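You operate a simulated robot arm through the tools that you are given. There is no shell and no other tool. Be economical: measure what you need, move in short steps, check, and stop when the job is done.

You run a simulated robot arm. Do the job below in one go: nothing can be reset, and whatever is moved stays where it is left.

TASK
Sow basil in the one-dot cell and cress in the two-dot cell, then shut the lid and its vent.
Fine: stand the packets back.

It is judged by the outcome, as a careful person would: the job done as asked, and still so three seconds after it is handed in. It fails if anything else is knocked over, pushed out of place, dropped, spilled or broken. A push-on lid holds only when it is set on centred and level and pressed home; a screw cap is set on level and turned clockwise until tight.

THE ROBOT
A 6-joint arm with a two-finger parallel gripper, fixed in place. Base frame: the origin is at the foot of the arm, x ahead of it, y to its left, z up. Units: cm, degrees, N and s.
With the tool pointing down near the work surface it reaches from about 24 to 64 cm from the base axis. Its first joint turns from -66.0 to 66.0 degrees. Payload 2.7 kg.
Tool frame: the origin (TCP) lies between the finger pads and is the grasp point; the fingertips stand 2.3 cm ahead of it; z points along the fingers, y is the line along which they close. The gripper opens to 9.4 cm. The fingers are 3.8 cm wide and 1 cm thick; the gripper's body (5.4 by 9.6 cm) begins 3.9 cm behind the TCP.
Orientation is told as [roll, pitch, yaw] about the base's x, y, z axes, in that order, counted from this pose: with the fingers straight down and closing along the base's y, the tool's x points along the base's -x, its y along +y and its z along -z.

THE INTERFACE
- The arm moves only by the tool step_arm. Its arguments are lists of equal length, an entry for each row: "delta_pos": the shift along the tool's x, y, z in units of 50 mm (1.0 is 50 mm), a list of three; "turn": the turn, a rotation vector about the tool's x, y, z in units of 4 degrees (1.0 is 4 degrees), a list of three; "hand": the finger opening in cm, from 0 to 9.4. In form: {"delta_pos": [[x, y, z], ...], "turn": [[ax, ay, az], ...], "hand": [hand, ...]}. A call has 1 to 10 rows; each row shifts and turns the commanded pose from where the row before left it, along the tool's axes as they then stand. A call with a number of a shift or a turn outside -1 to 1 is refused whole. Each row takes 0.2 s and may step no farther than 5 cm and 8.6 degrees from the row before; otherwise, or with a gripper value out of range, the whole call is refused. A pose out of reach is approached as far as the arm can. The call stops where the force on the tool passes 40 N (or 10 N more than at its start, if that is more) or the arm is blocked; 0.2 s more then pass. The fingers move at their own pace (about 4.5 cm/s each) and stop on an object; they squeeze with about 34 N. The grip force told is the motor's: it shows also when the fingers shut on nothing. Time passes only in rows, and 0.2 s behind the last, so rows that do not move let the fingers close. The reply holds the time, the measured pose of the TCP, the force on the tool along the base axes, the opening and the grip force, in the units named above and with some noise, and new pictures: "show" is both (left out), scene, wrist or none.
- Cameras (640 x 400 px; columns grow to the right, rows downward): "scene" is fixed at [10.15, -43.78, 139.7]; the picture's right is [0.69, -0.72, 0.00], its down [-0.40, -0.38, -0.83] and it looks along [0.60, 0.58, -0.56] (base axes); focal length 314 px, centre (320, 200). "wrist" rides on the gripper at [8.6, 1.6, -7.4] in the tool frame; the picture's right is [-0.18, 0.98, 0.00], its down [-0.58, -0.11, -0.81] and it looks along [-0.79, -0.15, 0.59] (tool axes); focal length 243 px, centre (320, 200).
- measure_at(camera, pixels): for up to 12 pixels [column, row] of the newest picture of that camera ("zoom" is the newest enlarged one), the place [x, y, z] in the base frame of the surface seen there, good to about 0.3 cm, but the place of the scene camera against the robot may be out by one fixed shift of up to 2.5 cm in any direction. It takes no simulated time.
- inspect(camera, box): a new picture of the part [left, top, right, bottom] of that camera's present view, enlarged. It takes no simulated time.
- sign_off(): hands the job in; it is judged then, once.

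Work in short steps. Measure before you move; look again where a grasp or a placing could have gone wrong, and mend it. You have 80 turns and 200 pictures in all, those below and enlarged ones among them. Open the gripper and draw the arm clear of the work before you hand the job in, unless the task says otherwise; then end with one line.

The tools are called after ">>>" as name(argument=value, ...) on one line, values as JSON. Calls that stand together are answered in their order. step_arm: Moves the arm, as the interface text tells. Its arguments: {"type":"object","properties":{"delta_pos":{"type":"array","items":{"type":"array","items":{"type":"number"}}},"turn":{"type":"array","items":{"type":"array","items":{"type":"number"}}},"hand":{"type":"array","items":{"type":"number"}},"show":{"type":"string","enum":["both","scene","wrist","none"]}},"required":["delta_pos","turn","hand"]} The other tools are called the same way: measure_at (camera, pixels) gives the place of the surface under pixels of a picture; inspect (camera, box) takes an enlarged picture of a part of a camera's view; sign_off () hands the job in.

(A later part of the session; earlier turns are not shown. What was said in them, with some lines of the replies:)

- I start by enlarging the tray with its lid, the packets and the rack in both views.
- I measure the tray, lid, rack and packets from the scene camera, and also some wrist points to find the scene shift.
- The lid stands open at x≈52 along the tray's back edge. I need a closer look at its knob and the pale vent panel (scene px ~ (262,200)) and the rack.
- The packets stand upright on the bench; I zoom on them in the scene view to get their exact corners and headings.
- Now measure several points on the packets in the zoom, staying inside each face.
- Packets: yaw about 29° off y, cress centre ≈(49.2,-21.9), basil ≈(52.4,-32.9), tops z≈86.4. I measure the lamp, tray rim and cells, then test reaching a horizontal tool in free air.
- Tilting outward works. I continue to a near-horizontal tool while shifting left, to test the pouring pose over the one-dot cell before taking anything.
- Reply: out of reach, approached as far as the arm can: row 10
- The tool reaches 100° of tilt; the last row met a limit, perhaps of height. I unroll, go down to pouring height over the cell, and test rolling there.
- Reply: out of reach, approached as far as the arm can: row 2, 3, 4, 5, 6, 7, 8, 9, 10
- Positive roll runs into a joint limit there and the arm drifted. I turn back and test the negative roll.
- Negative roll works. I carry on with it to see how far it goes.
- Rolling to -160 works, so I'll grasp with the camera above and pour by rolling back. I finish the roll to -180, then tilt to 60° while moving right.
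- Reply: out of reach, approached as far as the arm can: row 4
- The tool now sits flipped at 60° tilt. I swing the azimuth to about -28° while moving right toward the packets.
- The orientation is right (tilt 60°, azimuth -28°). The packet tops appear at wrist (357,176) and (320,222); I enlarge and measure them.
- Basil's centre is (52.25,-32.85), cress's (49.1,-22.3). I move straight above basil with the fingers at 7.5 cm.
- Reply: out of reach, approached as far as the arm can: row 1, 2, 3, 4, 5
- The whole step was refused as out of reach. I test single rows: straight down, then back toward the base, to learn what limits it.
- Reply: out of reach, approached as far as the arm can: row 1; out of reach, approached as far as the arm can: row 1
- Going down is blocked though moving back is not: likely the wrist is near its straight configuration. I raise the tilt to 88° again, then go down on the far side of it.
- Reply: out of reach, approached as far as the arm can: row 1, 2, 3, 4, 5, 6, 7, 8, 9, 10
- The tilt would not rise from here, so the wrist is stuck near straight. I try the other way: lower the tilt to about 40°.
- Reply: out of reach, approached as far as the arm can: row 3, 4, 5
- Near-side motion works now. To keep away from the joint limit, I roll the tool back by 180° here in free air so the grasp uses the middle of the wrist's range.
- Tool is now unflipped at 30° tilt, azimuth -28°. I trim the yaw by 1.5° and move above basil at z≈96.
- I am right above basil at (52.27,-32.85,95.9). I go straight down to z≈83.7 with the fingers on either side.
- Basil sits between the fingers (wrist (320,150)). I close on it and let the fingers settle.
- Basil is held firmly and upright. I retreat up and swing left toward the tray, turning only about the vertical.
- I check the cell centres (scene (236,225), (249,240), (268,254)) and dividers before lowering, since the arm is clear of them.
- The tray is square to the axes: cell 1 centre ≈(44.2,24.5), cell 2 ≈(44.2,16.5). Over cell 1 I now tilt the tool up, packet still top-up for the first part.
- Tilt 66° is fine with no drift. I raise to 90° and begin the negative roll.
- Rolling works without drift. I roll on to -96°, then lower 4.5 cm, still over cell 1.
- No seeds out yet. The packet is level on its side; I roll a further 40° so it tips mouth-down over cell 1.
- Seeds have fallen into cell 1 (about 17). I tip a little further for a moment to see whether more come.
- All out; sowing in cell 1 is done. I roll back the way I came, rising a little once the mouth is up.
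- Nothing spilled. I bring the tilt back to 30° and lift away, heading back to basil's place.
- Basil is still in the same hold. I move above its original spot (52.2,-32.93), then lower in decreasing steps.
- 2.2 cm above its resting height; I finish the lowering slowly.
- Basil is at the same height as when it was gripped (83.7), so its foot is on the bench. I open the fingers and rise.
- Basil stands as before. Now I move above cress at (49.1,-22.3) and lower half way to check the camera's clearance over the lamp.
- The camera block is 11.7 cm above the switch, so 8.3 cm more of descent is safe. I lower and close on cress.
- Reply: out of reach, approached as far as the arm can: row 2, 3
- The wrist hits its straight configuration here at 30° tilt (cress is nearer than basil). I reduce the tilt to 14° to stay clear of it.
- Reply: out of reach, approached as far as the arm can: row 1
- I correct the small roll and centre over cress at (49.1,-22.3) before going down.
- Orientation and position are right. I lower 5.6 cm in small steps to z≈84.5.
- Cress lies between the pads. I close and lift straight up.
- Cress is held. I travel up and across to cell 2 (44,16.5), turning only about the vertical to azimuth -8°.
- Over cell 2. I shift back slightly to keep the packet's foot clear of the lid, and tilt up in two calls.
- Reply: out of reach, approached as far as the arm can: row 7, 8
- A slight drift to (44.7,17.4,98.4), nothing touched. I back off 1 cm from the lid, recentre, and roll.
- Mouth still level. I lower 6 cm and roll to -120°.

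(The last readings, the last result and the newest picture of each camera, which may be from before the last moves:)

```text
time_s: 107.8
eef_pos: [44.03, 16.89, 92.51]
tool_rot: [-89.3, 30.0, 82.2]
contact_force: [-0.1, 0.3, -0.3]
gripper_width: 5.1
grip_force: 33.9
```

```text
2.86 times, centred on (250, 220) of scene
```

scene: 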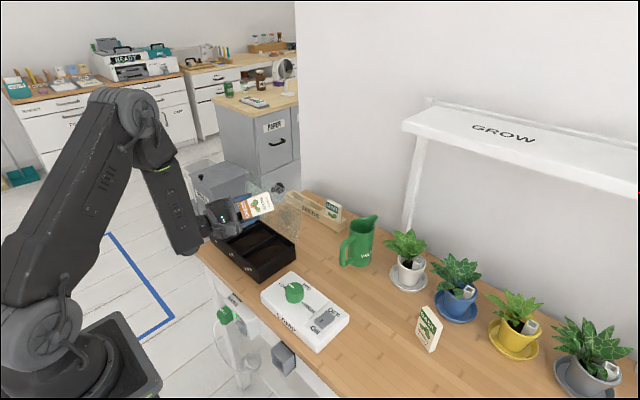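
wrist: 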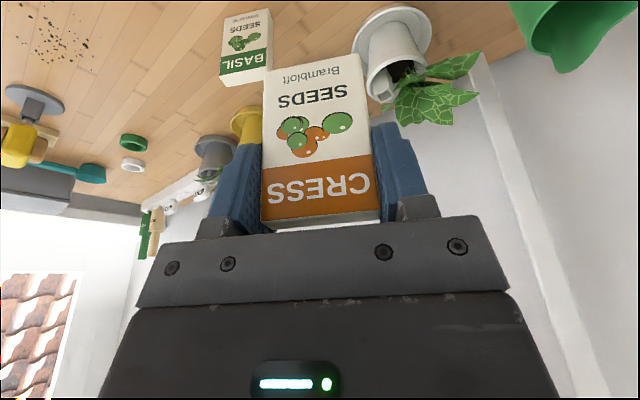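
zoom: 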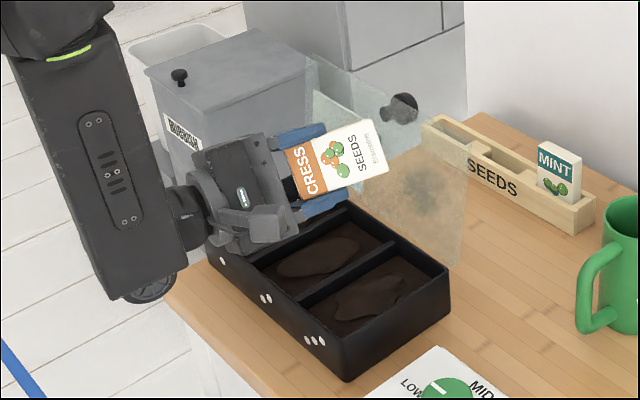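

No seeds yet at about 98°. I raise the tilt 12° and roll to -144° to pour.

>>> step_arm(delta_pos=[[0, 0, 0], [0, 0, 0], [0, 0, 0], [0, 0, 0], [0, 0, 0], [0, 0, 0], [0, 0, 0], [0, 0, 0], [0, 0, 0], [0, 0, 0]], turn=[[0.866, 0.5, 0], [0.866, 0.5, 0], [0.866, 0.5, 0], [0, 0, -1], [0, 0, -1], [0, 0, -1], [0, 0, -1], [0, 0, -1], [0, 0, -1], [0, 0, 0]], hand=[4, 4, 4, 4, 4, 4, 4, 4, 4, 4], show="scene")

>>> inspect(camera="scene", box=[200, 170, 300, 270])

```text
time_s: 110.0
eef_pos: [44.09, 16.96, 92.52]
tool_rot: [-108.9, 52.4, 66.7]
contact_force: [-0.3, -0.3, -0.2]
gripper_width: 5.12
grip_force: 34.0
```

scene: 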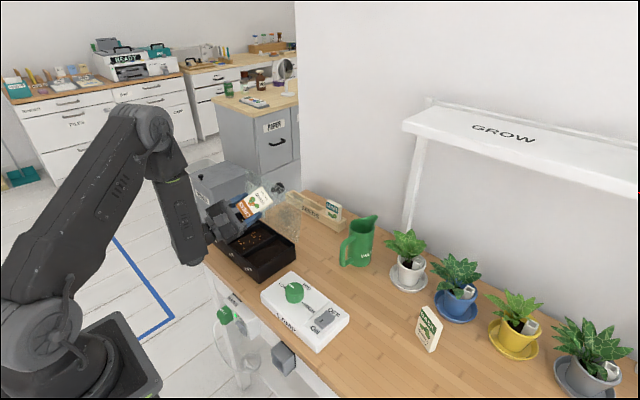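

```text
4.00 times, centred on (250, 220) of scene
```

zoom: 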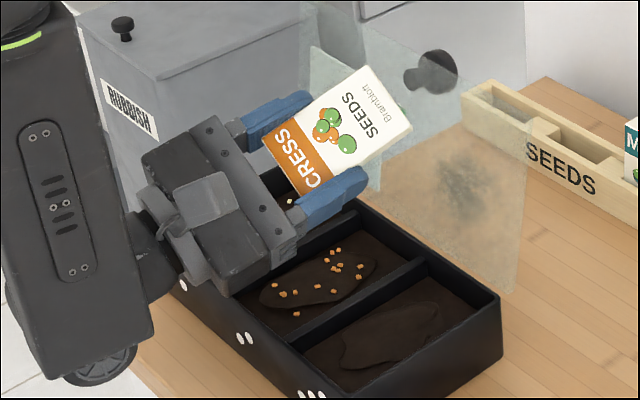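

Orange seeds are in cell 2. I wait a moment for the rest, then reverse the moves.

>>> step_arm(delta_pos=[[0, 0, 0], [0, 0, 0], [0, 0, 0], [0, 0, 0], [0, 0, 0], [0, 0, 0], [0, 0, 0], [0, 0, 0], [0, 0, 0], [0, 0, 0]], turn=[[0, 0, 0], [0, 0, 0], [0, 0, 0], [0, 0, 0], [0, 0, 1], [0, 0, 1], [0, 0, 1], [0, 0, 1], [0, 0, 1], [0, 0, 1]], hand=[4, 4, 4, 4, 4, 4, 4, 4, 4, 4], show="none")

>>> step_arm(delta_pos=[[0, 0, 0], [0, 0, 0], [0, 0, 0], [0, 0, 0], [0, 0, 0], [0, 0, 0], [0, 0, 0], [0, 0, 0], [0, 0, 0], [0, 0, 0]], turn=[[-0.866, -0.5, 0], [-0.866, -0.5, 0], [-0.866, -0.5, 0], [0, 0, 1], [0, 0, 1], [0, 0, 1], [0, 0, 1], [0, 0, 1], [0, 0, 1], [0, 0, 1]], hand=[4, 4, 4, 4, 4, 4, 4, 4, 4, 4], show="none")

>>> step_arm(delta_pos=[[0, -0.6, -0.05], [0, -0.6, -0.05], [0, 0, 0], [0, 0, 0], [0, 0, 0], [0, 0, 0], [0, 0, 0], [0, 0, 0], [0, 0, 0], [0, 0, 0]], turn=[[0, 0, 1], [0, 0, 1], [0, 0, 1], [0, 0, 1], [0, 0, 1], [0, 0, 1], [0, 0, 1], [0, 0, 1], [0, 0, 1], [0, 0, 1]], hand=[4, 4, 4, 4, 4, 4, 4, 4, 4, 4], show="scene")

>>> inspect(camera="scene", box=[190, 160, 310, 290])

```text
time_s: 112.2
eef_pos: [44.04, 16.91, 92.63]
tool_rot: [-103.1, 29.1, 75.4]
contact_force: [0.1, 0.0, -0.7]
gripper_width: 5.1
grip_force: 33.8
```

```text
time_s: 114.4
eef_pos: [44.0, 16.91, 92.57]
tool_rot: [-89.5, 1.8, 81.9]
contact_force: [-0.1, -0.4, 0.9]
gripper_width: 5.11
grip_force: 34.4
```

```text
time_s: 116.6
eef_pos: [43.56, 16.86, 98.52]
tool_rot: [-89.3, -38.1, 81.5]
contact_force: [-0.5, -0.5, 0.2]
gripper_width: 5.1
grip_force: 33.9
```

scene: 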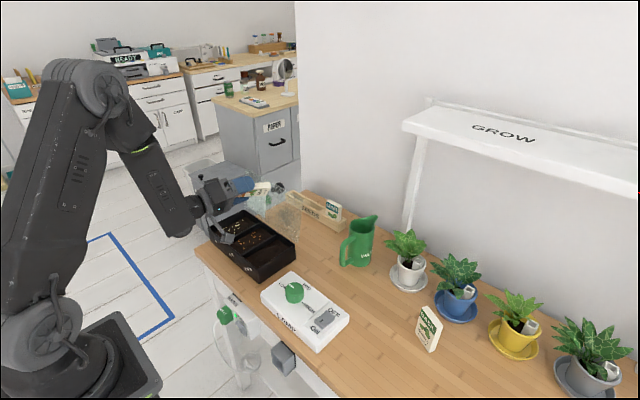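

```text
3.08 times, centred on (250, 225) of scene
```

zoom: 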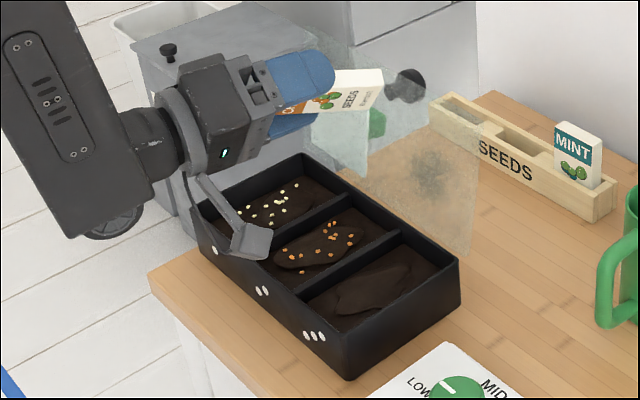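

Both cells are sown cleanly. I roll nearly back upright, drawing 2 cm away from the lid, then tilt down.

>>> step_arm(delta_pos=[[0, 0, -0.1], [0, 0, -0.1], [0, 0, -0.1], [0, 0, -0.1], [0, 0, 0], [0, 0, 0], [0, 0, 0], [0, 0, 0], [0, 0, 0], [0, 0, 0]], turn=[[0, 0, 1], [0, 0, 1], [0, 0, 1], [0, 0, 1], [0, 0, 1], [0, 0, 1], [0, 0, 1], [0, 0, 1], [0, 0, 1], [0, 0, 1]], hand=[4, 4, 4, 4, 4, 4, 4, 4, 4, 4], show="none")

>>> step_arm(delta_pos=[[0, 0, 0], [0, 0, 0], [0, 0, 0], [0, 0, 0], [0, 0, 0], [0, 0, 0], [0, 0, 0], [0, 0, 0], [0, 0, 0], [0, 0, 0]], turn=[[-0.208, 0.978, 0], [-0.208, 0.978, 0], [-0.208, 0.978, 0], [-0.208, 0.978, 0], [-0.208, 0.978, 0], [-0.208, 0.978, 0], [-0.208, 0.978, 0], [-0.208, 0.978, 0], [-0.208, 0.978, 0], [-0.208, 0.978, 0]], hand=[4, 4, 4, 4, 4, 4, 4, 4, 4, 4], show="scene")

```text
time_s: 118.8
eef_pos: [41.51, 17.19, 98.59]
tool_rot: [-87.2, -78.1, 79.2]
contact_force: [0.2, 0.2, -0.1]
gripper_width: 5.11
grip_force: 33.9
```

```text
time_s: 121.0
eef_pos: [41.45, 17.23, 98.49]
tool_rot: [-13.6, -48.0, 9.8]
contact_force: [-0.2, -0.1, -1.1]
gripper_width: 5.11
grip_force: 33.4
```

scene: 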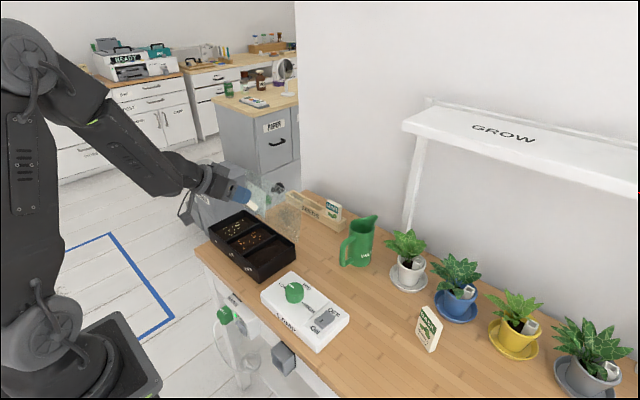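

Back on the near side without drift. I finish the tilt to 17.4° and the last 12° of roll... then check the readings before travelling.

>>> step_arm(delta_pos=[[0, 0, 0], [0, 0, 0], [0, 0, 0], [0, 0, 0], [0, 0, 0], [0, 0, 0], [0, 0, 0], [0, 0, 0]], turn=[[-0.208, 0.978, 0], [-0.208, 0.978, 0], [-0.208, 0.978, 0], [-0.208, 0.978, 0], [-0.208, 0.978, 0], [-0.208, 0.978, 0], [-0.208, 0.978, 0], [-0.208, 0.978, 0]], hand=[4, 4, 4, 4, 4, 4, 4, 4], show="none")

>>> step_arm(delta_pos=[[0, 0, 0], [0, 0, 0], [0, 0, 0], [-0.28, -0.2, -0.8], [-0.28, -0.2, -0.8], [-0.28, -0.2, -0.8], [0, 0, 0]], turn=[[0, 0, 1], [0, 0, 1], [0, 0, 1], [0, 0, 0], [0, 0, 0], [0, 0, 0], [0, 0, 0]], hand=[4, 4, 4, 4, 4, 4, 4], show="both")

```text
time_s: 122.8
eef_pos: [41.52, 17.18, 98.58]
tool_rot: [-3.8, -17.0, 4.5]
contact_force: [-0.2, -0.1, 0.3]
gripper_width: 5.1
grip_force: 33.8
```

```text
time_s: 124.4
eef_pos: [41.59, 14.26, 111.36]
tool_rot: [0.1, -17.3, -8.1]
contact_force: [0.0, -0.1, 0.5]
gripper_width: 5.11
grip_force: 33.8
```

scene: 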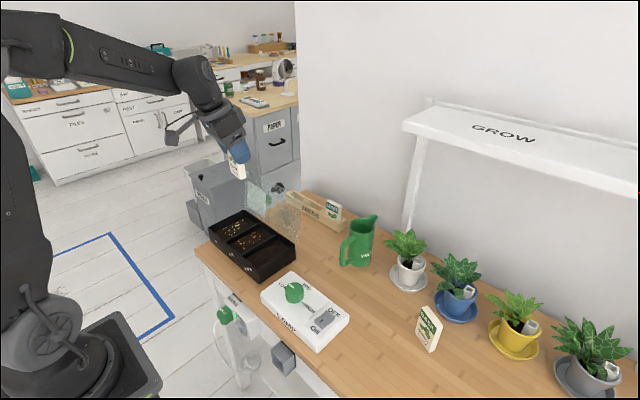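
wrist: 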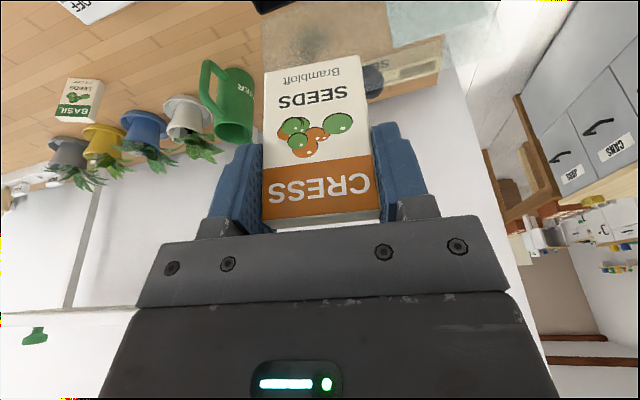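

Orientation restored exactly. I travel back toward cress's place.

>>> step_arm(delta_pos=[[-0.3, -0.9, 0], [-0.3, -0.9, 0], [-0.3, -0.9, 0], [-0.3, -0.9, 0], [-0.3, -0.9, 0], [0, 0, 0]], turn=[[0.281, 0, 0.897], [0.281, 0, 0.897], [0.281, 0, 0.897], [0.281, 0, 0.897], [0.281, 0, 0.897], [0, 0, 0]], hand=[4, 4, 4, 4, 4, 4], show="none")

```text
time_s: 125.8
eef_pos: [42.39, -9.3, 113.55]
tool_rot: [0.2, -17.4, -26.9]
contact_force: [-0.3, -0.2, 0.2]
gripper_width: 5.11
grip_force: 33.9
```

>>> step_arm(delta_pos=[[-0.233, -0.342, 0.85], [-0.233, -0.342, 0.85], [-0.233, -0.342, 0.85], [-0.233, -0.342, 0.85], [-0.233, -0.342, 0.85], [0, 0, 0]], turn=[[0, 0, 0], [0, 0, 0], [0, 0, 0], [0, 0, 0], [0, 0, 0], [0, 0, 0]], hand=[4, 4, 4, 4, 4, 4], show="scene")

```text
time_s: 127.2
eef_pos: [49.17, -22.33, 94.95]
tool_rot: [0.1, -17.5, -26.9]
contact_force: [-0.2, 0.4, -0.3]
gripper_width: 5.14
grip_force: 33.9
```

scene: 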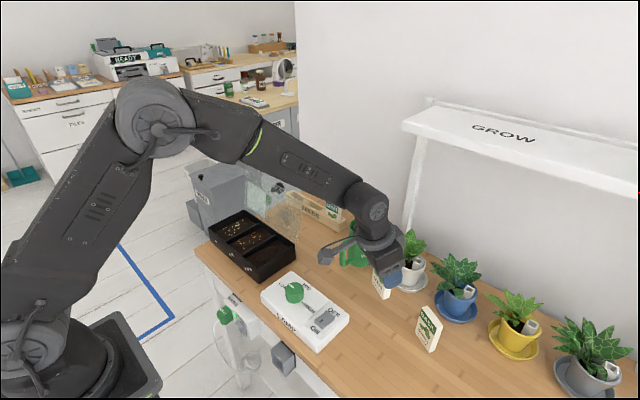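

Right above cress's spot. I lower to the gripped height 84.5 in shrinking steps.

>>> step_arm(delta_pos=[[0.24, 0, 0.763], [0.24, 0, 0.763], [0.072, 0, 0.229], [0.024, 0, 0.076], [0.018, 0, 0.057], [0.006, 0, 0.019], [0, 0, 0]], turn=[[0, 0, 0], [0, 0, 0], [0, 0, 0], [0, 0, 0], [0, 0, 0], [0, 0, 0], [0, 0, 0]], hand=[4, 4, 4, 4, 4, 4, 4], show="wrist")

```text
time_s: 128.8
eef_pos: [49.26, -22.26, 85.1]
tool_rot: [0.0, -17.5, -26.9]
contact_force: [-0.3, -0.7, -0.4]
gripper_width: 5.11
grip_force: 33.7
```

wrist: 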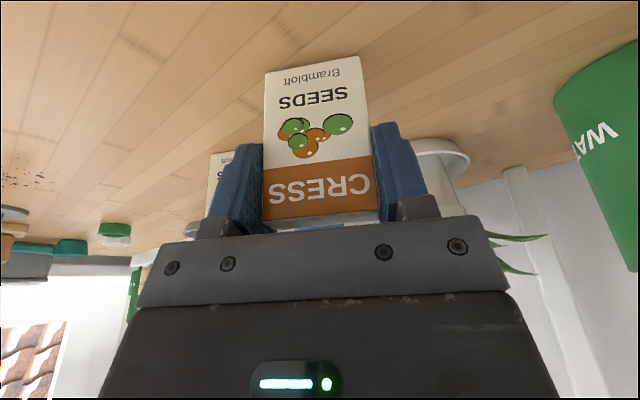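

>>> step_arm(delta_pos=[[0.018, 0, 0.057], [0.012, 0, 0.038], [0.006, 0, 0.019], [0, 0, 0]], turn=[[0, 0, 0], [0, 0, 0], [0, 0, 0], [0, 0, 0]], hand=[4, 4, 4, 4], show="none")

```text
time_s: 129.8
eef_pos: [49.26, -22.22, 84.59]
tool_rot: [0.1, -17.7, -26.9]
contact_force: [-4.4, 3.8, 19.4]
gripper_width: 5.13
grip_force: 34.0
```

Contact of 19 N: the foot is on the bench. I ease up 0.1 cm, open and rise.

>>> step_arm(delta_pos=[[-0.005, 0, -0.015], [0, 0, 0], [0, 0, 0], [0, 0, 0], [0, 0, 0]], turn=[[0, 0, 0], [0, 0, 0], [0, 0, 0], [0, 0, 0], [0, 0, 0]], hand=[4, 5.6, 6.5, 7.5, 7.5], show="wrist")

>>> step_arm(delta_pos=[[-0.12, 0, -0.38], [-0.24, 0, -0.763], [-0.24, 0, -0.763], [-0.24, 0, -0.763], [-0.24, 0, -0.763]], turn=[[0, 0, 0], [0, 0, 0], [0, 0, 0], [0, 0, 0], [0, 0, 0]], hand=[7.5, 7.5, 7.5, 7.5, 7.5])

```text
time_s: 131.0
eef_pos: [49.19, -22.24, 84.46]
tool_rot: [0.1, -17.4, -26.9]
contact_force: [0.4, -0.7, -0.5]
gripper_width: 7.51
grip_force: 0.2
```

wrist: 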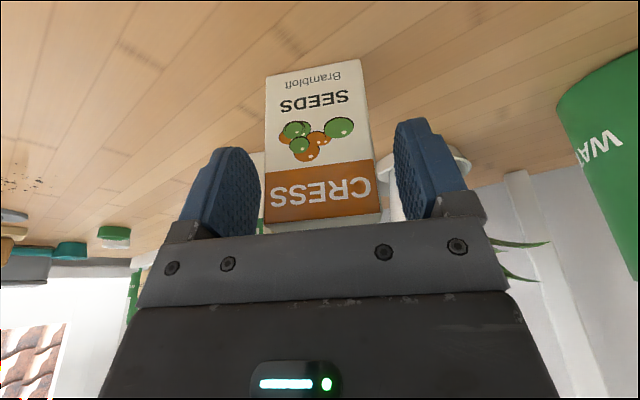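

```text
time_s: 132.2
eef_pos: [49.3, -22.28, 102.47]
tool_rot: [0.1, -17.4, -26.9]
contact_force: [0.0, 0.0, 1.2]
gripper_width: 7.5
grip_force: 0.1
```

scene: 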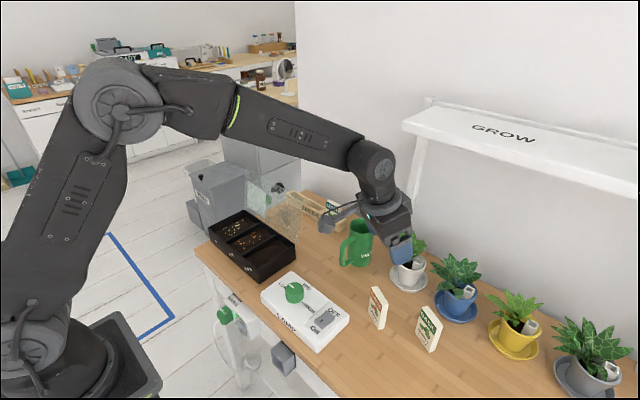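
wrist: 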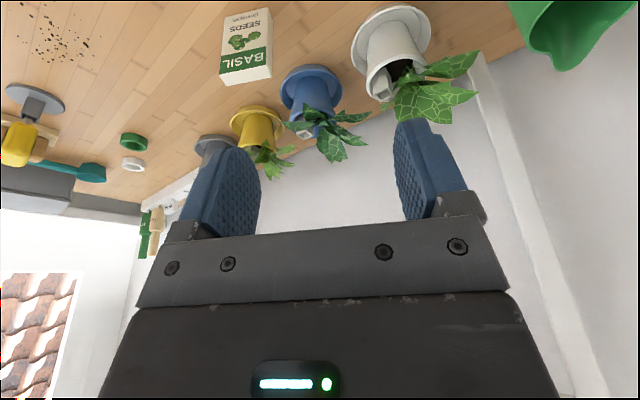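

Both packets stand again. Now the lid: its panel stands at x≈52, z 83–96.7, y 4–28. I turn the tool straight down with the fingers closing along x, and move above the lid's right part (y≈10) to straddle its top edge.

>>> step_arm(delta_pos=[[0, 0, 0], [0, 0, 0], [0, 0, 0], [0, 0, 0], [0, 0, 0], [0, 0, 0], [0, 0, 0], [0, 0, 0], [0, 0, 0], [0, 0, 0]], turn=[[0, 1, 0], [0, 1, 0], [0, 1, 0], [0, 1, 0], [0, 0.35, 0], [0, 0, 1], [0, 0, 1], [0, 0, 1], [0, 0, 1], [0, 0, 1]], hand=[5, 5, 5, 5, 5, 5, 5, 5, 5, 5], show="none")

>>> step_arm(delta_pos=[[0, 0, 0], [0, 0, 0], [0, 0, 0], [0, 0, 0], [0, 0, 0], [0, 0, 0], [0, 0, 0], [0, 0, 0], [0, 0, 0], [0, 0, 0]], turn=[[0, 0, 1], [0, 0, 1], [0, 0, 1], [0, 0, 1], [0, 0, 1], [0, 0, 1], [0, 0, 1], [0, 0, 1], [0, 0, 1], [0, 0, 1]], hand=[5, 5, 5, 5, 5, 5, 5, 5, 5, 5], show="none")

>>> step_arm(delta_pos=[[0, 0, -0.4], [0.92, 0.083, -0.05], [0.92, 0.083, -0.05], [0.92, 0.083, -0.05], [0.92, 0.083, -0.05], [0.92, 0.083, -0.05], [0.92, 0.083, -0.05], [0.92, 0.083, -0.05], [0, 0, 0]], turn=[[0, 0, 0.78], [0, 0, 0], [0, 0, 0], [0, 0, 0], [0, 0, 0], [0, 0, 0], [0, 0, 0], [0, 0, 0], [0, 0, 0]], hand=[5, 5, 5, 5, 5, 5, 5, 5, 5])

>>> inspect(camera="scene", box=[190, 130, 350, 290])

```text
time_s: 134.4
eef_pos: [49.2, -22.2, 102.43]
tool_rot: [0.1, 0.0, -46.9]
contact_force: [-0.9, 0.4, -0.2]
gripper_width: 5.01
grip_force: 0.1
```

```text
time_s: 136.6
eef_pos: [49.22, -22.25, 102.44]
tool_rot: [0.2, 0.0, -86.9]
contact_force: [-0.5, 0.3, -0.2]
gripper_width: 5.0
grip_force: 0.0
```

```text
time_s: 138.6
eef_pos: [52.12, 9.98, 106.22]
tool_rot: [0.2, 0.1, -90.0]
contact_force: [-0.2, 0.3, 0.2]
gripper_width: 4.98
grip_force: 0.1
```

scene: 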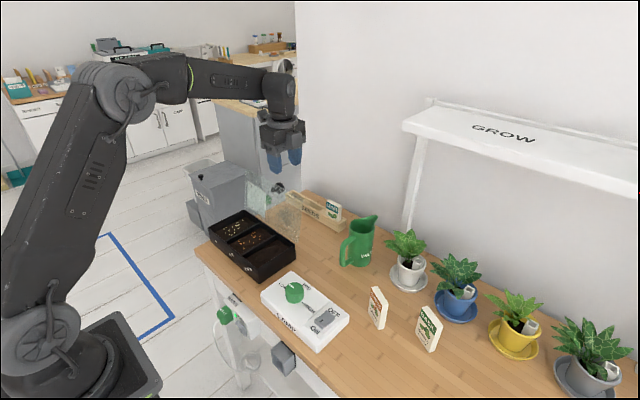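
wrist: 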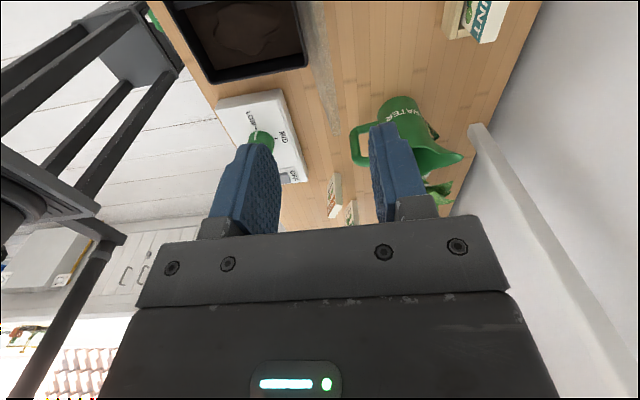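

```text
2.50 times, centred on (270, 210) of scene
```

zoom: 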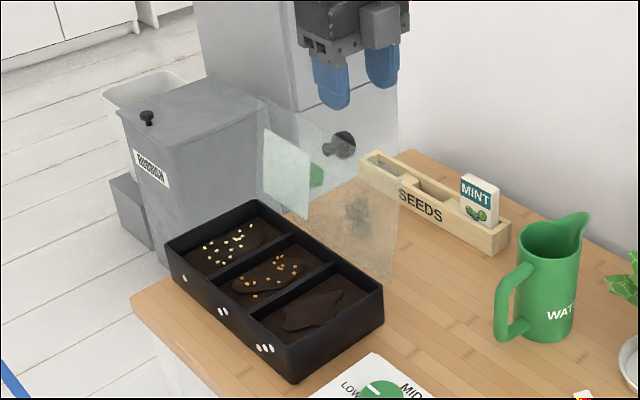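

In the wrist view the lid shows edge-on at column ≈325, between the fingers (270 and 375). I go down 11 cm to straddle its edge.

>>> step_arm(delta_pos=[[0, 0, 0.75], [0, 0, 0.75], [0, 0, 0.75], [0, 0, 0]], turn=[[0, 0, 0], [0, 0, 0], [0, 0, 0], [0, 0, 0]], hand=[5, 5, 5, 5])

>>> inspect(camera="scene", box=[210, 150, 330, 280])

```text
time_s: 139.6
eef_pos: [52.14, 10.02, 94.91]
tool_rot: [0.1, 0.2, -90.0]
contact_force: [-0.3, 0.2, -0.8]
gripper_width: 5.01
grip_force: 0.0
```

scene: 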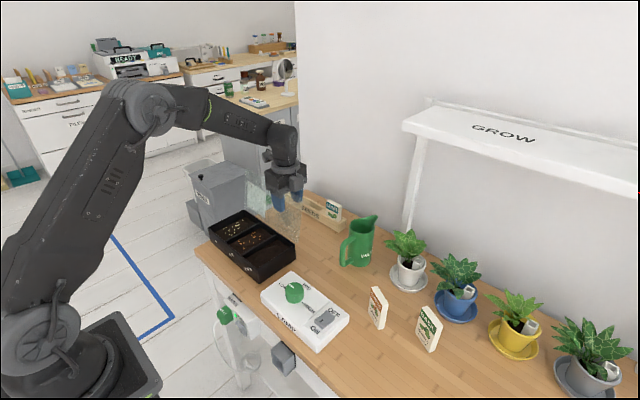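
wrist: 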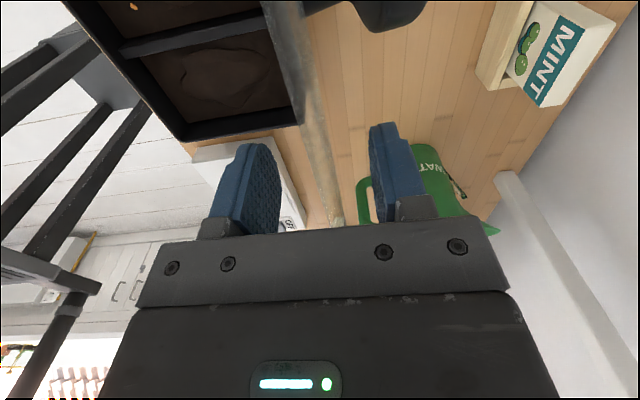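

```text
3.08 times, centred on (270, 215) of scene
```

zoom: 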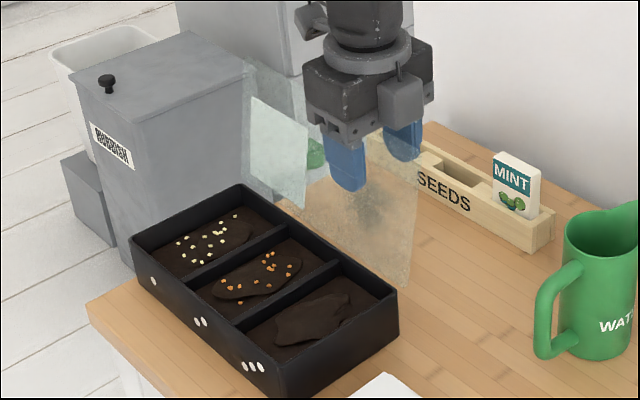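

The lid edge is between the fingers. I draw it toward the base along its arc to about 30°.

>>> step_arm(delta_pos=[[0, -0.35, 0], [0, -0.35, 0.01], [0, -0.32, 0.01], [0, -0.24, 0.1], [0, -0.24, 0.1], [0, 0, 0]], turn=[[0, 0, 0], [0, 0, 0], [0, 0, 0], [0, 0, 0], [0, 0, 0], [0, 0, 0]], hand=[5, 5, 5, 5, 5, 5])

>>> inspect(camera="scene", box=[210, 150, 330, 280])

```text
time_s: 141.0
eef_pos: [44.63, 9.84, 93.94]
tool_rot: [0.2, 0.2, -90.1]
contact_force: [-0.7, -0.1, 0.4]
gripper_width: 5.0
grip_force: 0.1
```

scene: 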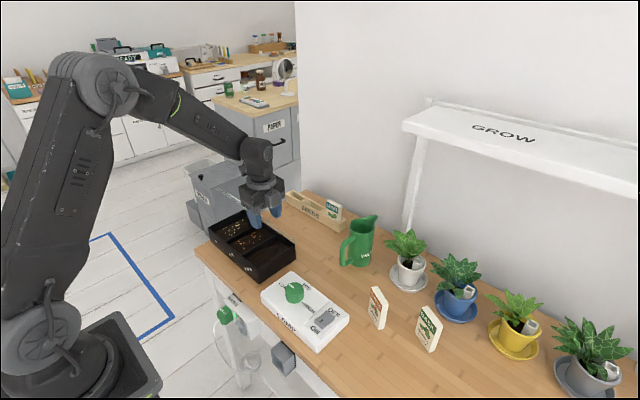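
wrist: 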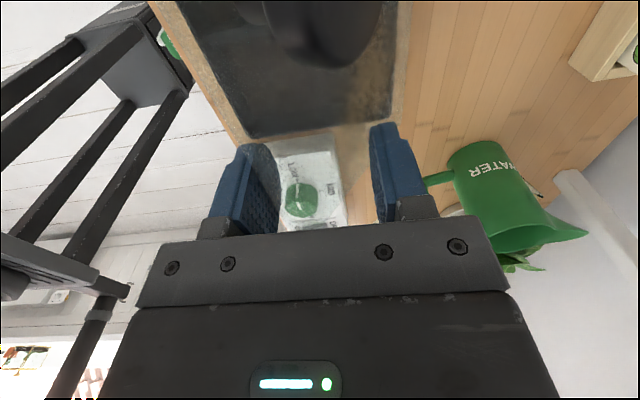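

```text
3.08 times, centred on (270, 215) of scene
```

zoom: 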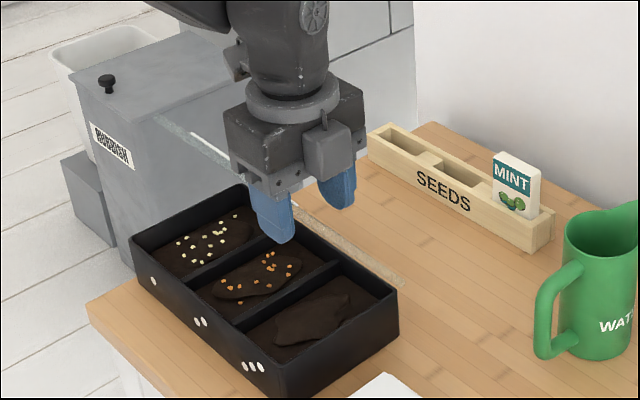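

The lid follows at about 30°. I carry it on down to about 68°.

>>> step_arm(delta_pos=[[0, -0.2, 0.17], [0, -0.2, 0.17], [0, -0.16, 0.2], [0, -0.16, 0.2], [0, -0.12, 0.24], [0, 0, 0]], turn=[[0, 0, 0], [0, 0, 0], [0, 0, 0], [0, 0, 0], [0, 0, 0], [0, 0, 0]], hand=[5, 5, 5, 5, 5, 5])

>>> inspect(camera="scene", box=[210, 150, 330, 280])

```text
time_s: 142.4
eef_pos: [40.35, 9.8, 88.9]
tool_rot: [-0.2, 0.1, -90.0]
contact_force: [-20.3, 5.5, 15.7]
gripper_width: 5.83
grip_force: 9.2
```

scene: 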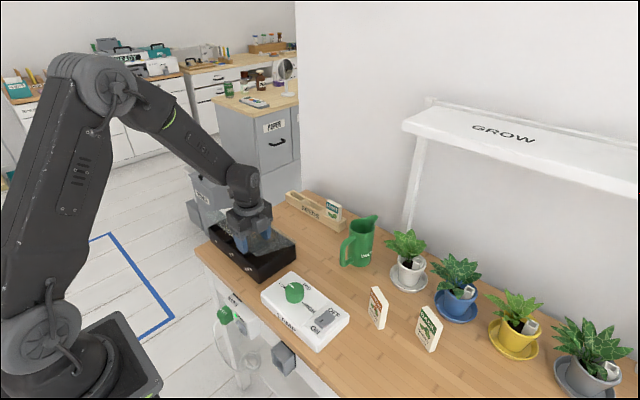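
wrist: 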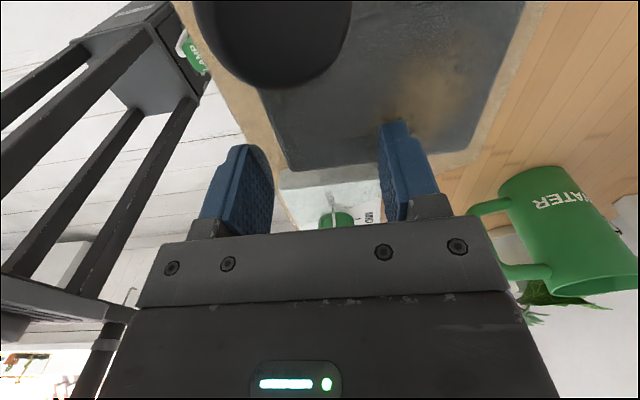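

```text
3.08 times, centred on (270, 215) of scene
```

zoom: 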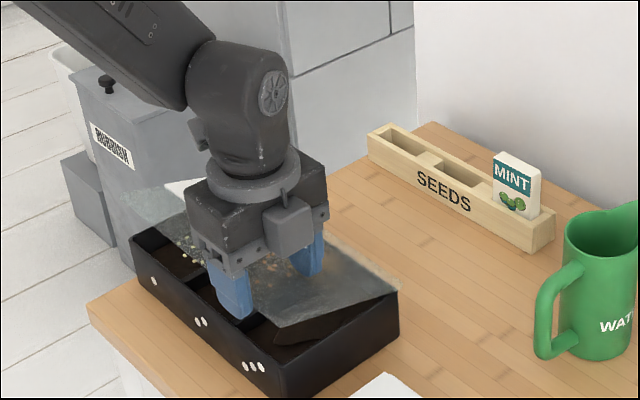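

The lid is a bit pinched (opening forced to 5.8, 20 N). I open wider to free it, then look.

>>> step_arm(delta_pos=[[0, 0, 0], [0, 0, 0], [0, 0, 0]], turn=[[0, 0, 0], [0, 0, 0], [0, 0, 0]], hand=[7, 8, 8])

>>> inspect(camera="scene", box=[210, 170, 310, 270])

```text
time_s: 143.2
eef_pos: [40.55, 9.81, 89.03]
tool_rot: [0.1, 0.0, -90.1]
contact_force: [-0.9, 0.2, -0.3]
gripper_width: 8.0
grip_force: 0.0
```

scene: 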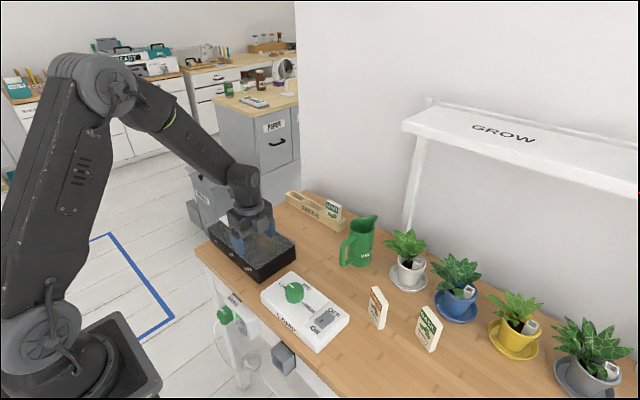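
wrist: 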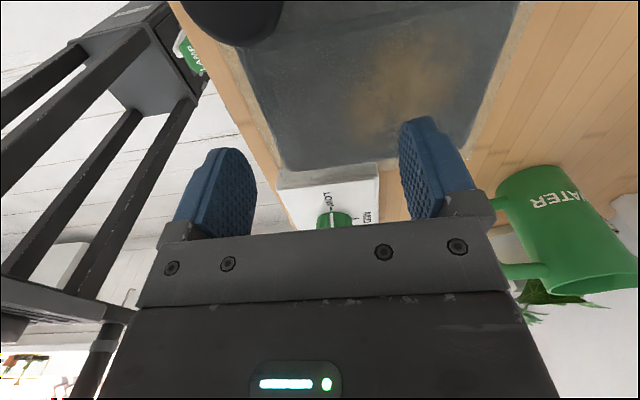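

```text
4.00 times, centred on (260, 220) of scene
```

zoom: 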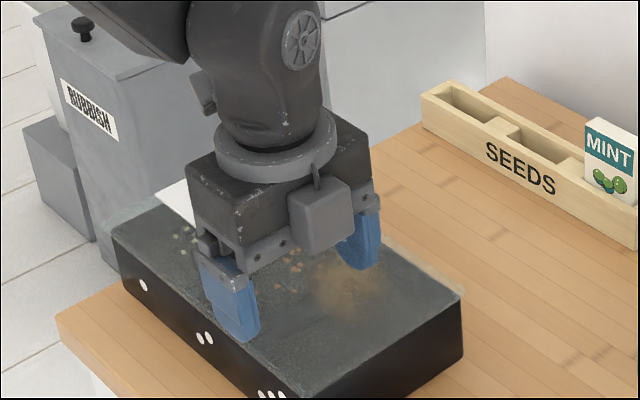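

The lid has come down onto the tray. I rise and draw back to see it and the vent.

>>> step_arm(delta_pos=[[0, 0, -0.8], [0, 0, -0.8], [0, 0, -0.8], [0.5, -0.5, -0.5], [0.6, -0.5, -0.5], [0.6, -0.5, -0.3], [0.6, 0, 0]], turn=[[0, 0, 0], [0, 0, 0], [0, 0, 0], [0, 0, 0], [0, 0, 0], [0, 0, 0], [0, 0, 0]], hand=[8, 8, 8, 8, 8, 8, 8])

>>> inspect(camera="scene", box=[200, 170, 310, 280])

>>> inspect(camera="scene", box=[215, 180, 275, 230])

```text
time_s: 144.8
eef_pos: [32.83, 21.52, 107.47]
tool_rot: [0.1, 0.1, -90.1]
contact_force: [-1.0, -1.2, -0.1]
gripper_width: 8.02
grip_force: 0.0
```

scene: 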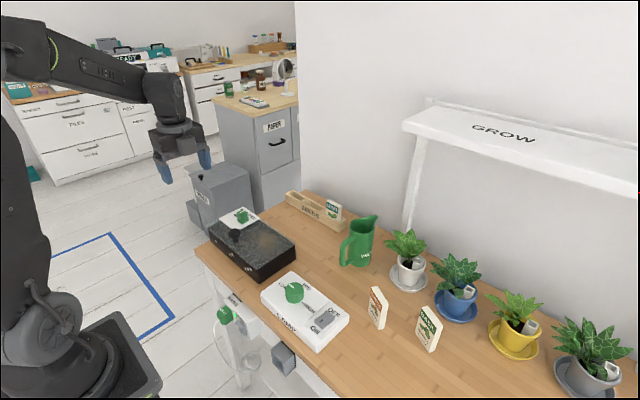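
wrist: 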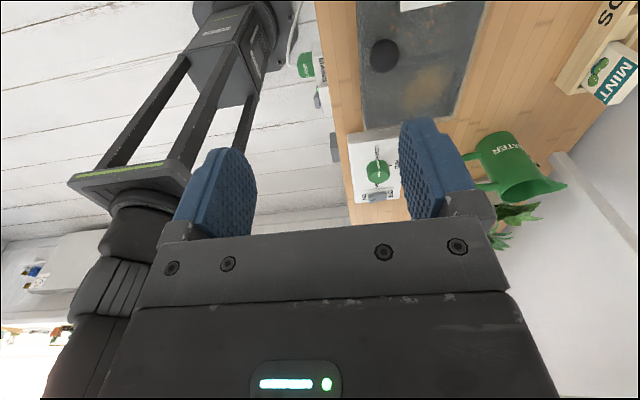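

```text
3.64 times, centred on (255, 225) of scene
```

zoom: 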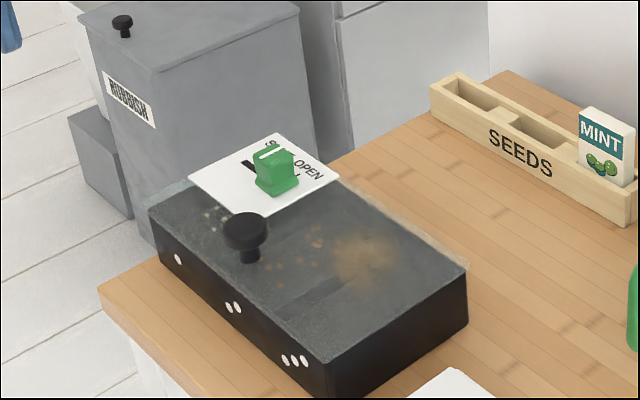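

```text
8.00 times, centred on (245, 205) of scene
```

zoom: 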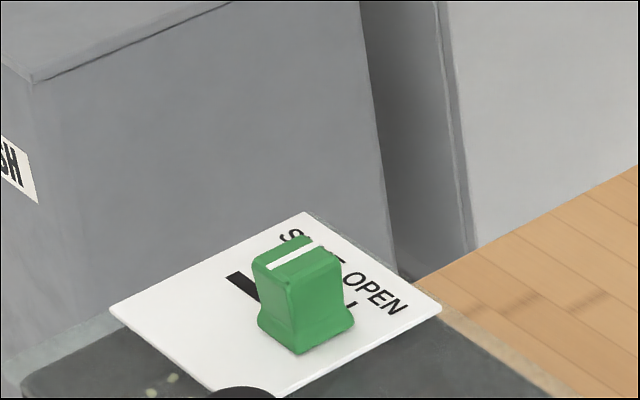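

The lid lies flat on the tray. The vent is a green slider on a white plate marked S(HUT) … OPEN. I measure slider and plate, and bring the wrist camera to look from the left.

>>> measure_at(camera="zoom", pixels=[[112, 310], [303, 213], [438, 305], [272, 392], [275, 255], [320, 255], [300, 268], [275, 335], [345, 325], [300, 345], [235, 280], [352, 305]])

>>> step_arm(delta_pos=[[0.9, 0.3, 0], [0.9, 0.3, 0], [0.4, 0.6, -0.3], [0, 0, 0]], turn=[[0, 0, 0], [0, 0, 0], [0, 0, 0], [0, 0, 0]], hand=[8, 6, 4, 4], show="wrist")

>>> inspect(camera="wrist", box=[280, 0, 480, 200])

```text
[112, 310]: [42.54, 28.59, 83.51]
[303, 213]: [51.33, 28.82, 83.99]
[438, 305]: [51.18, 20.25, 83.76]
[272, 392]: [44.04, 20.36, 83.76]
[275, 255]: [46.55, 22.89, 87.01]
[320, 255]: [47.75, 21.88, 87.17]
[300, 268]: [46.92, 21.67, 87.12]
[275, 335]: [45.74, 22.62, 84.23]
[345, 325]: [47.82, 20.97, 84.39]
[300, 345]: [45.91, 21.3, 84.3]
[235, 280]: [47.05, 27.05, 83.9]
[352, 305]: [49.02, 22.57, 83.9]
```

```text
time_s: 145.8
eef_pos: [38.96, 32.31, 109.02]
tool_rot: [0.0, -0.1, -90.0]
contact_force: [-0.5, -0.1, 0.1]
gripper_width: 4.0
grip_force: 0.1
```

wrist: 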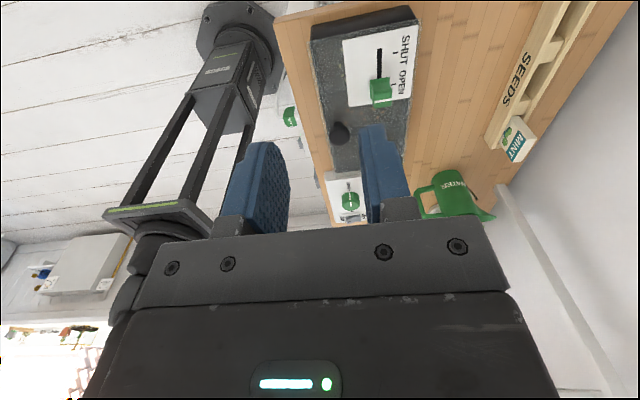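

```text
2.00 times, centred on (380, 100) of wrist
```

zoom: 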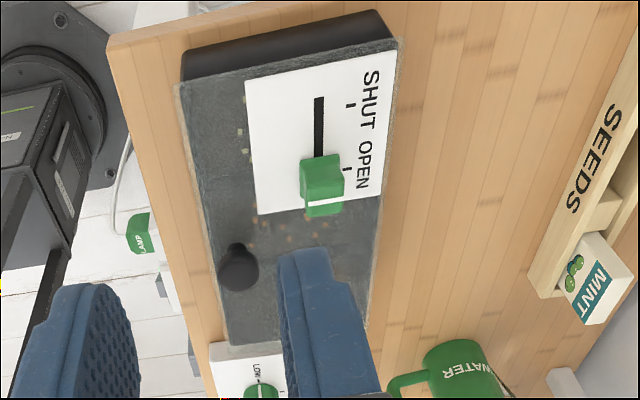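

SHUT is at the +y end of the slot, and the slider stands at OPEN. I measure ticks, slider, slot end and knob from this wrist view.

>>> measure_at(camera="zoom", pixels=[[352, 105], [348, 168], [319, 98], [318, 150], [304, 162], [340, 158], [306, 192], [340, 190], [322, 178], [240, 252], [238, 275], [222, 265]])

```text
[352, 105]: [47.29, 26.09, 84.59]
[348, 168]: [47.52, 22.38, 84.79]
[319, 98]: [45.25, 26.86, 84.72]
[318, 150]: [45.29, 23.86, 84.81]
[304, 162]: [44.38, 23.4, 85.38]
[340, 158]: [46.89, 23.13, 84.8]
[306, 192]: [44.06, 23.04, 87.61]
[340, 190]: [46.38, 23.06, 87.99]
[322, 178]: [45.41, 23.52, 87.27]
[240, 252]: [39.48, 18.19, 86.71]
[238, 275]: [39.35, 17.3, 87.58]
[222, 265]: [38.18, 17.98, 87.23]
```

The slider is at (45.25,22.3); it needs to go +3.7 cm in y. I move above it and lower with the fingers at either side along x.

>>> step_arm(delta_pos=[[-0.4, 0.252, 0.64], [-0.4, 0.252, 0.64], [-0.4, 0.252, 0.64], [-0.4, 0.252, 0.64], [-0.4, 0.252, 0.64], [0, 0, 0]], turn=[[0, 0, 0], [0, 0, 0], [0, 0, 0], [0, 0, 0], [0, 0, 0], [0, 0, 0]], hand=[4.6, 4.6, 4.6, 4.6, 4.6, 4.6], show="none")

>>> step_arm(delta_pos=[[0, 0, 0.34], [0, 0, 0.34], [0, 0, 0.3], [0, 0, 0]], turn=[[0, 0, 0], [0, 0, 0], [0, 0, 0], [0, 0, 0]], hand=[4.6, 4.6, 4.6, 4.6])

>>> inspect(camera="scene", box=[210, 170, 310, 270])

```text
time_s: 147.2
eef_pos: [45.26, 22.31, 92.94]
tool_rot: [0.1, 0.1, -90.1]
contact_force: [0.4, 0.5, 0.3]
gripper_width: 4.61
grip_force: 0.0
```

```text
time_s: 148.2
eef_pos: [45.18, 22.34, 88.11]
tool_rot: [0.1, 0.1, -90.0]
contact_force: [0.6, 0.3, -0.2]
gripper_width: 4.57
grip_force: 0.1
```

scene: 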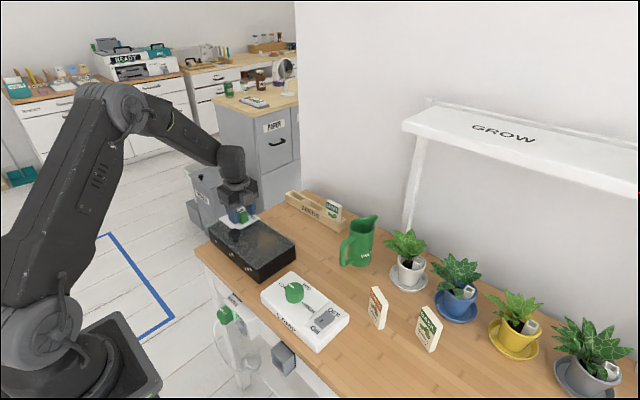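
wrist: 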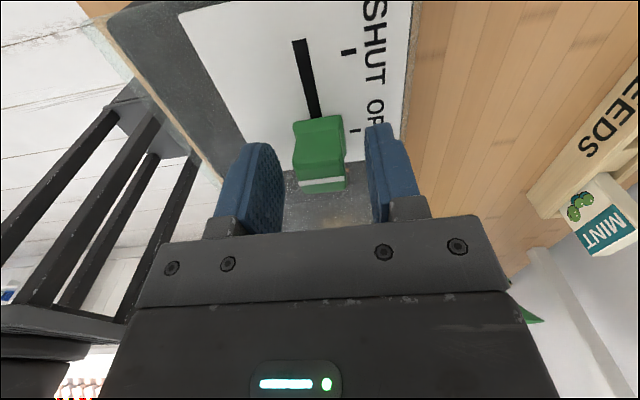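

```text
4.00 times, centred on (260, 220) of scene
```

zoom: 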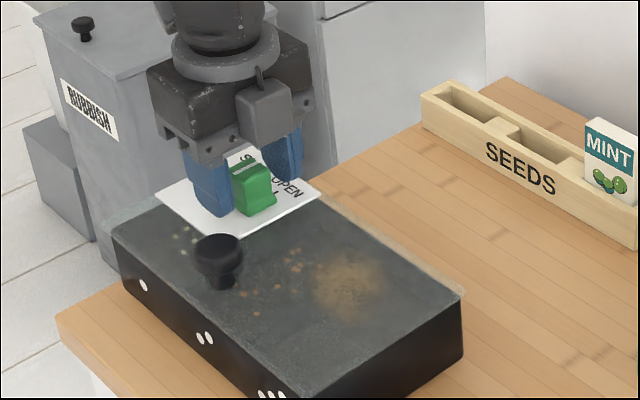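

The slider is between the fingers. I close on it, then slide it 3.9 cm toward SHUT (+y).

>>> step_arm(delta_pos=[[0, 0, 0], [0, 0, 0], [0, 0, 0], [0.2, 0, 0], [0.2, 0, 0], [0.2, 0, 0], [0.12, 0, 0], [0.06, 0, 0], [0, 0, 0]], turn=[[0, 0, 0], [0, 0, 0], [0, 0, 0], [0, 0, 0], [0, 0, 0], [0, 0, 0], [0, 0, 0], [0, 0, 0], [0, 0, 0]], hand=[1.8, 1.8, 1.8, 1.8, 1.8, 1.8, 1.8, 1.8, 1.8], show="wrist")

>>> step_arm(delta_pos=[[0, 0, 0], [0, 0, 0], [0, 0, -0.4], [0, 0, -0.8], [0, 0, -0.8], [0.9, -0.3, -0.8], [0.9, -0.3, -0.5], [0, 0, 0]], turn=[[0, 0, 0], [0, 0, 0], [0, 0, 0], [0, 0, 0], [0, 0, 0], [0, 0, 0], [0, 0, 0], [0, 0, 0]], hand=[3.5, 4.6, 4.6, 4.6, 4.6, 4.6, 4.6, 4.6])

>>> inspect(camera="wrist", box=[280, 0, 480, 200])

>>> inspect(camera="scene", box=[200, 170, 310, 280])

```text
time_s: 150.2
eef_pos: [45.2, 26.32, 88.02]
tool_rot: [0.1, 0.2, -89.9]
contact_force: [6.7, 0.9, 0.4]
gripper_width: 2.42
grip_force: 44.7
```

wrist: 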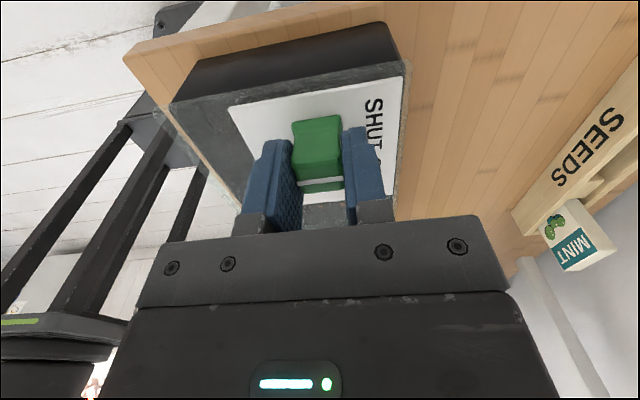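

```text
refused: row 6 steps farther than a row can; nothing moved
```

```text
2.00 times, centred on (380, 100) of wrist
```

zoom: 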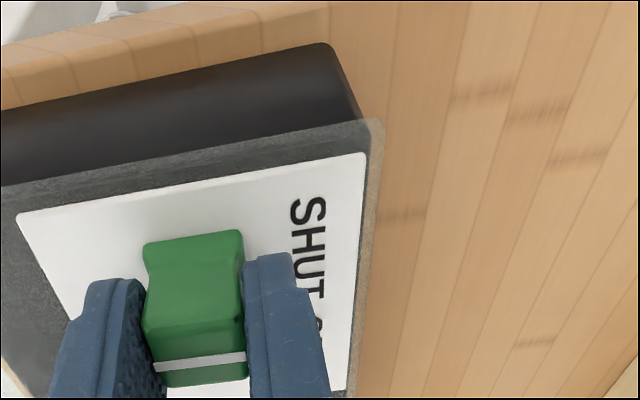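

```text
3.64 times, centred on (255, 225) of scene
```

zoom: 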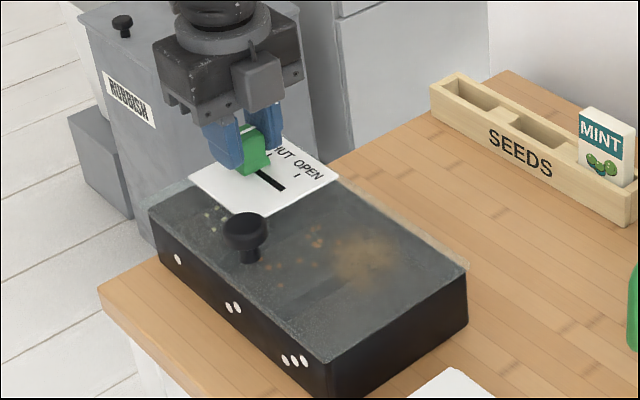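

The slider has moved to the SHUT end. I release, rise and step back to check it (with smaller rows this time).

>>> step_arm(delta_pos=[[0, 0, 0], [0, 0, 0], [0, 0, -0.4], [0, 0, -0.8], [0, 0, -0.8], [0.6, -0.3, -0.7], [0.6, -0.3, -0.7], [0.5, -0.6, -0.3], [0, 0, 0]], turn=[[0, 0, 0], [0, 0, 0], [0, 0, 0], [0, 0, 0], [0, 0, 0], [0, 0, 0], [0, 0, 0], [0, 0, 0], [0, 0, 0]], hand=[3.5, 4.6, 4.6, 4.6, 4.6, 4.6, 4.6, 4.6, 4.6])

>>> inspect(camera="wrist", box=[280, 0, 480, 200])

>>> inspect(camera="scene", box=[200, 170, 310, 280])

```text
time_s: 152.2
eef_pos: [39.34, 34.79, 106.6]
tool_rot: [0.1, 0.0, -90.0]
contact_force: [-0.4, -0.4, 1.3]
gripper_width: 4.56
grip_force: 0.0
```

scene: 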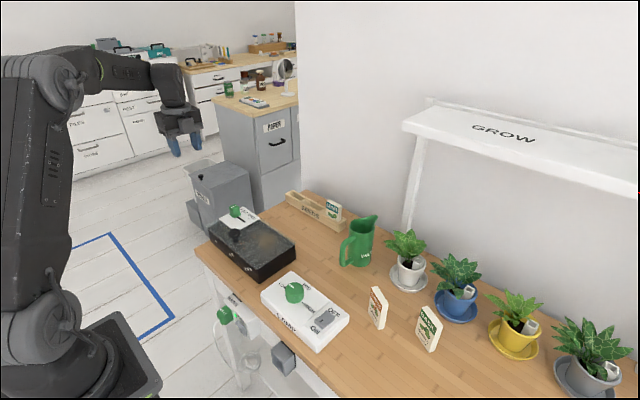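
wrist: 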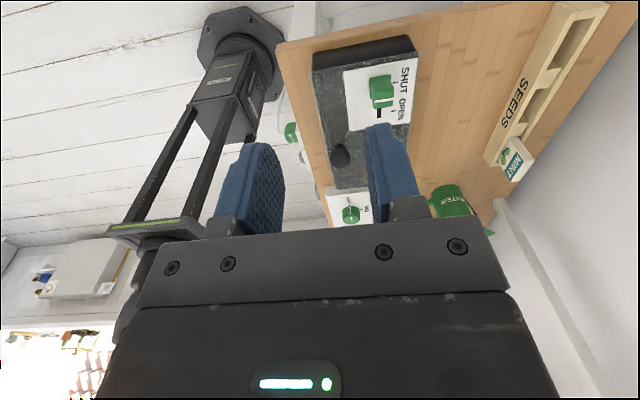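

```text
2.00 times, centred on (380, 100) of wrist
```

zoom: 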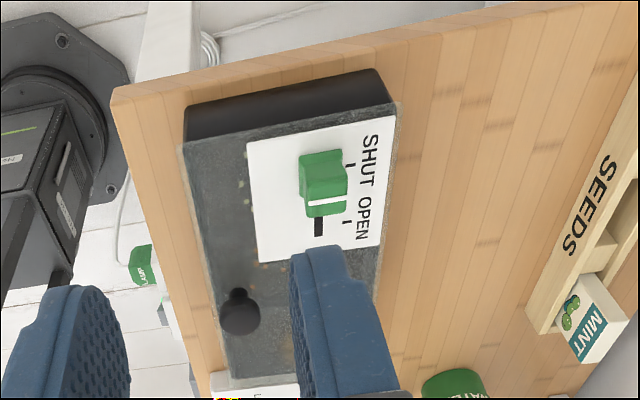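

```text
3.64 times, centred on (255, 225) of scene
```

zoom: 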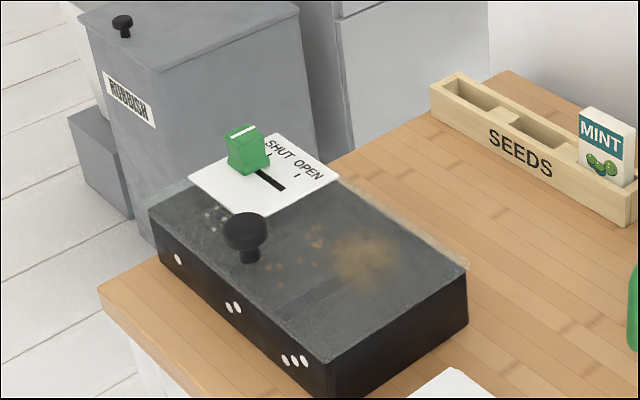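

The slider stands at SHUT, the lid is flat, the seeds lie in cells one and two, and both packets stand at their places. I open the hand, draw a little further away, and hand in.

>>> step_arm(delta_pos=[[0, -0.5, -0.6], [0, 0, 0], [0, 0, 0]], turn=[[0, 0, 0], [0, 0, 0], [0, 0, 0]], hand=[9.4, 9.4, 9.4], show="scene")

>>> sign_off()

```text
time_s: 153.0
eef_pos: [36.71, 34.81, 109.67]
tool_rot: [0.1, 0.1, -90.1]
contact_force: [-0.6, -1.0, -0.8]
gripper_width: 9.4
grip_force: 0.1
```

scene: 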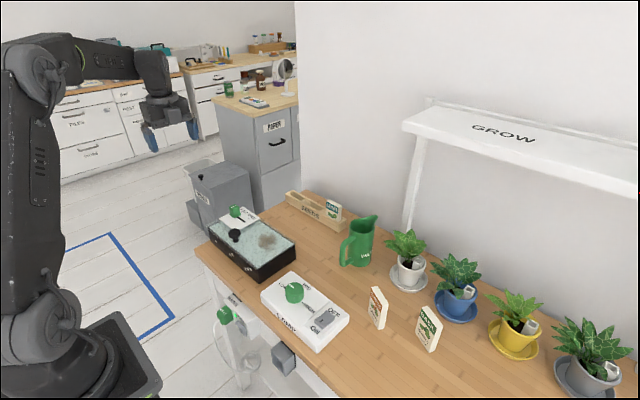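

```text
The job is handed in.
```

Basil is sown in the one-dot cell and cress in the two-dot cell, the lid is down flat with its vent slid to SHUT, and both packets stand where they started on the bench; I took "back" to mean there, not the SEEDS rack.
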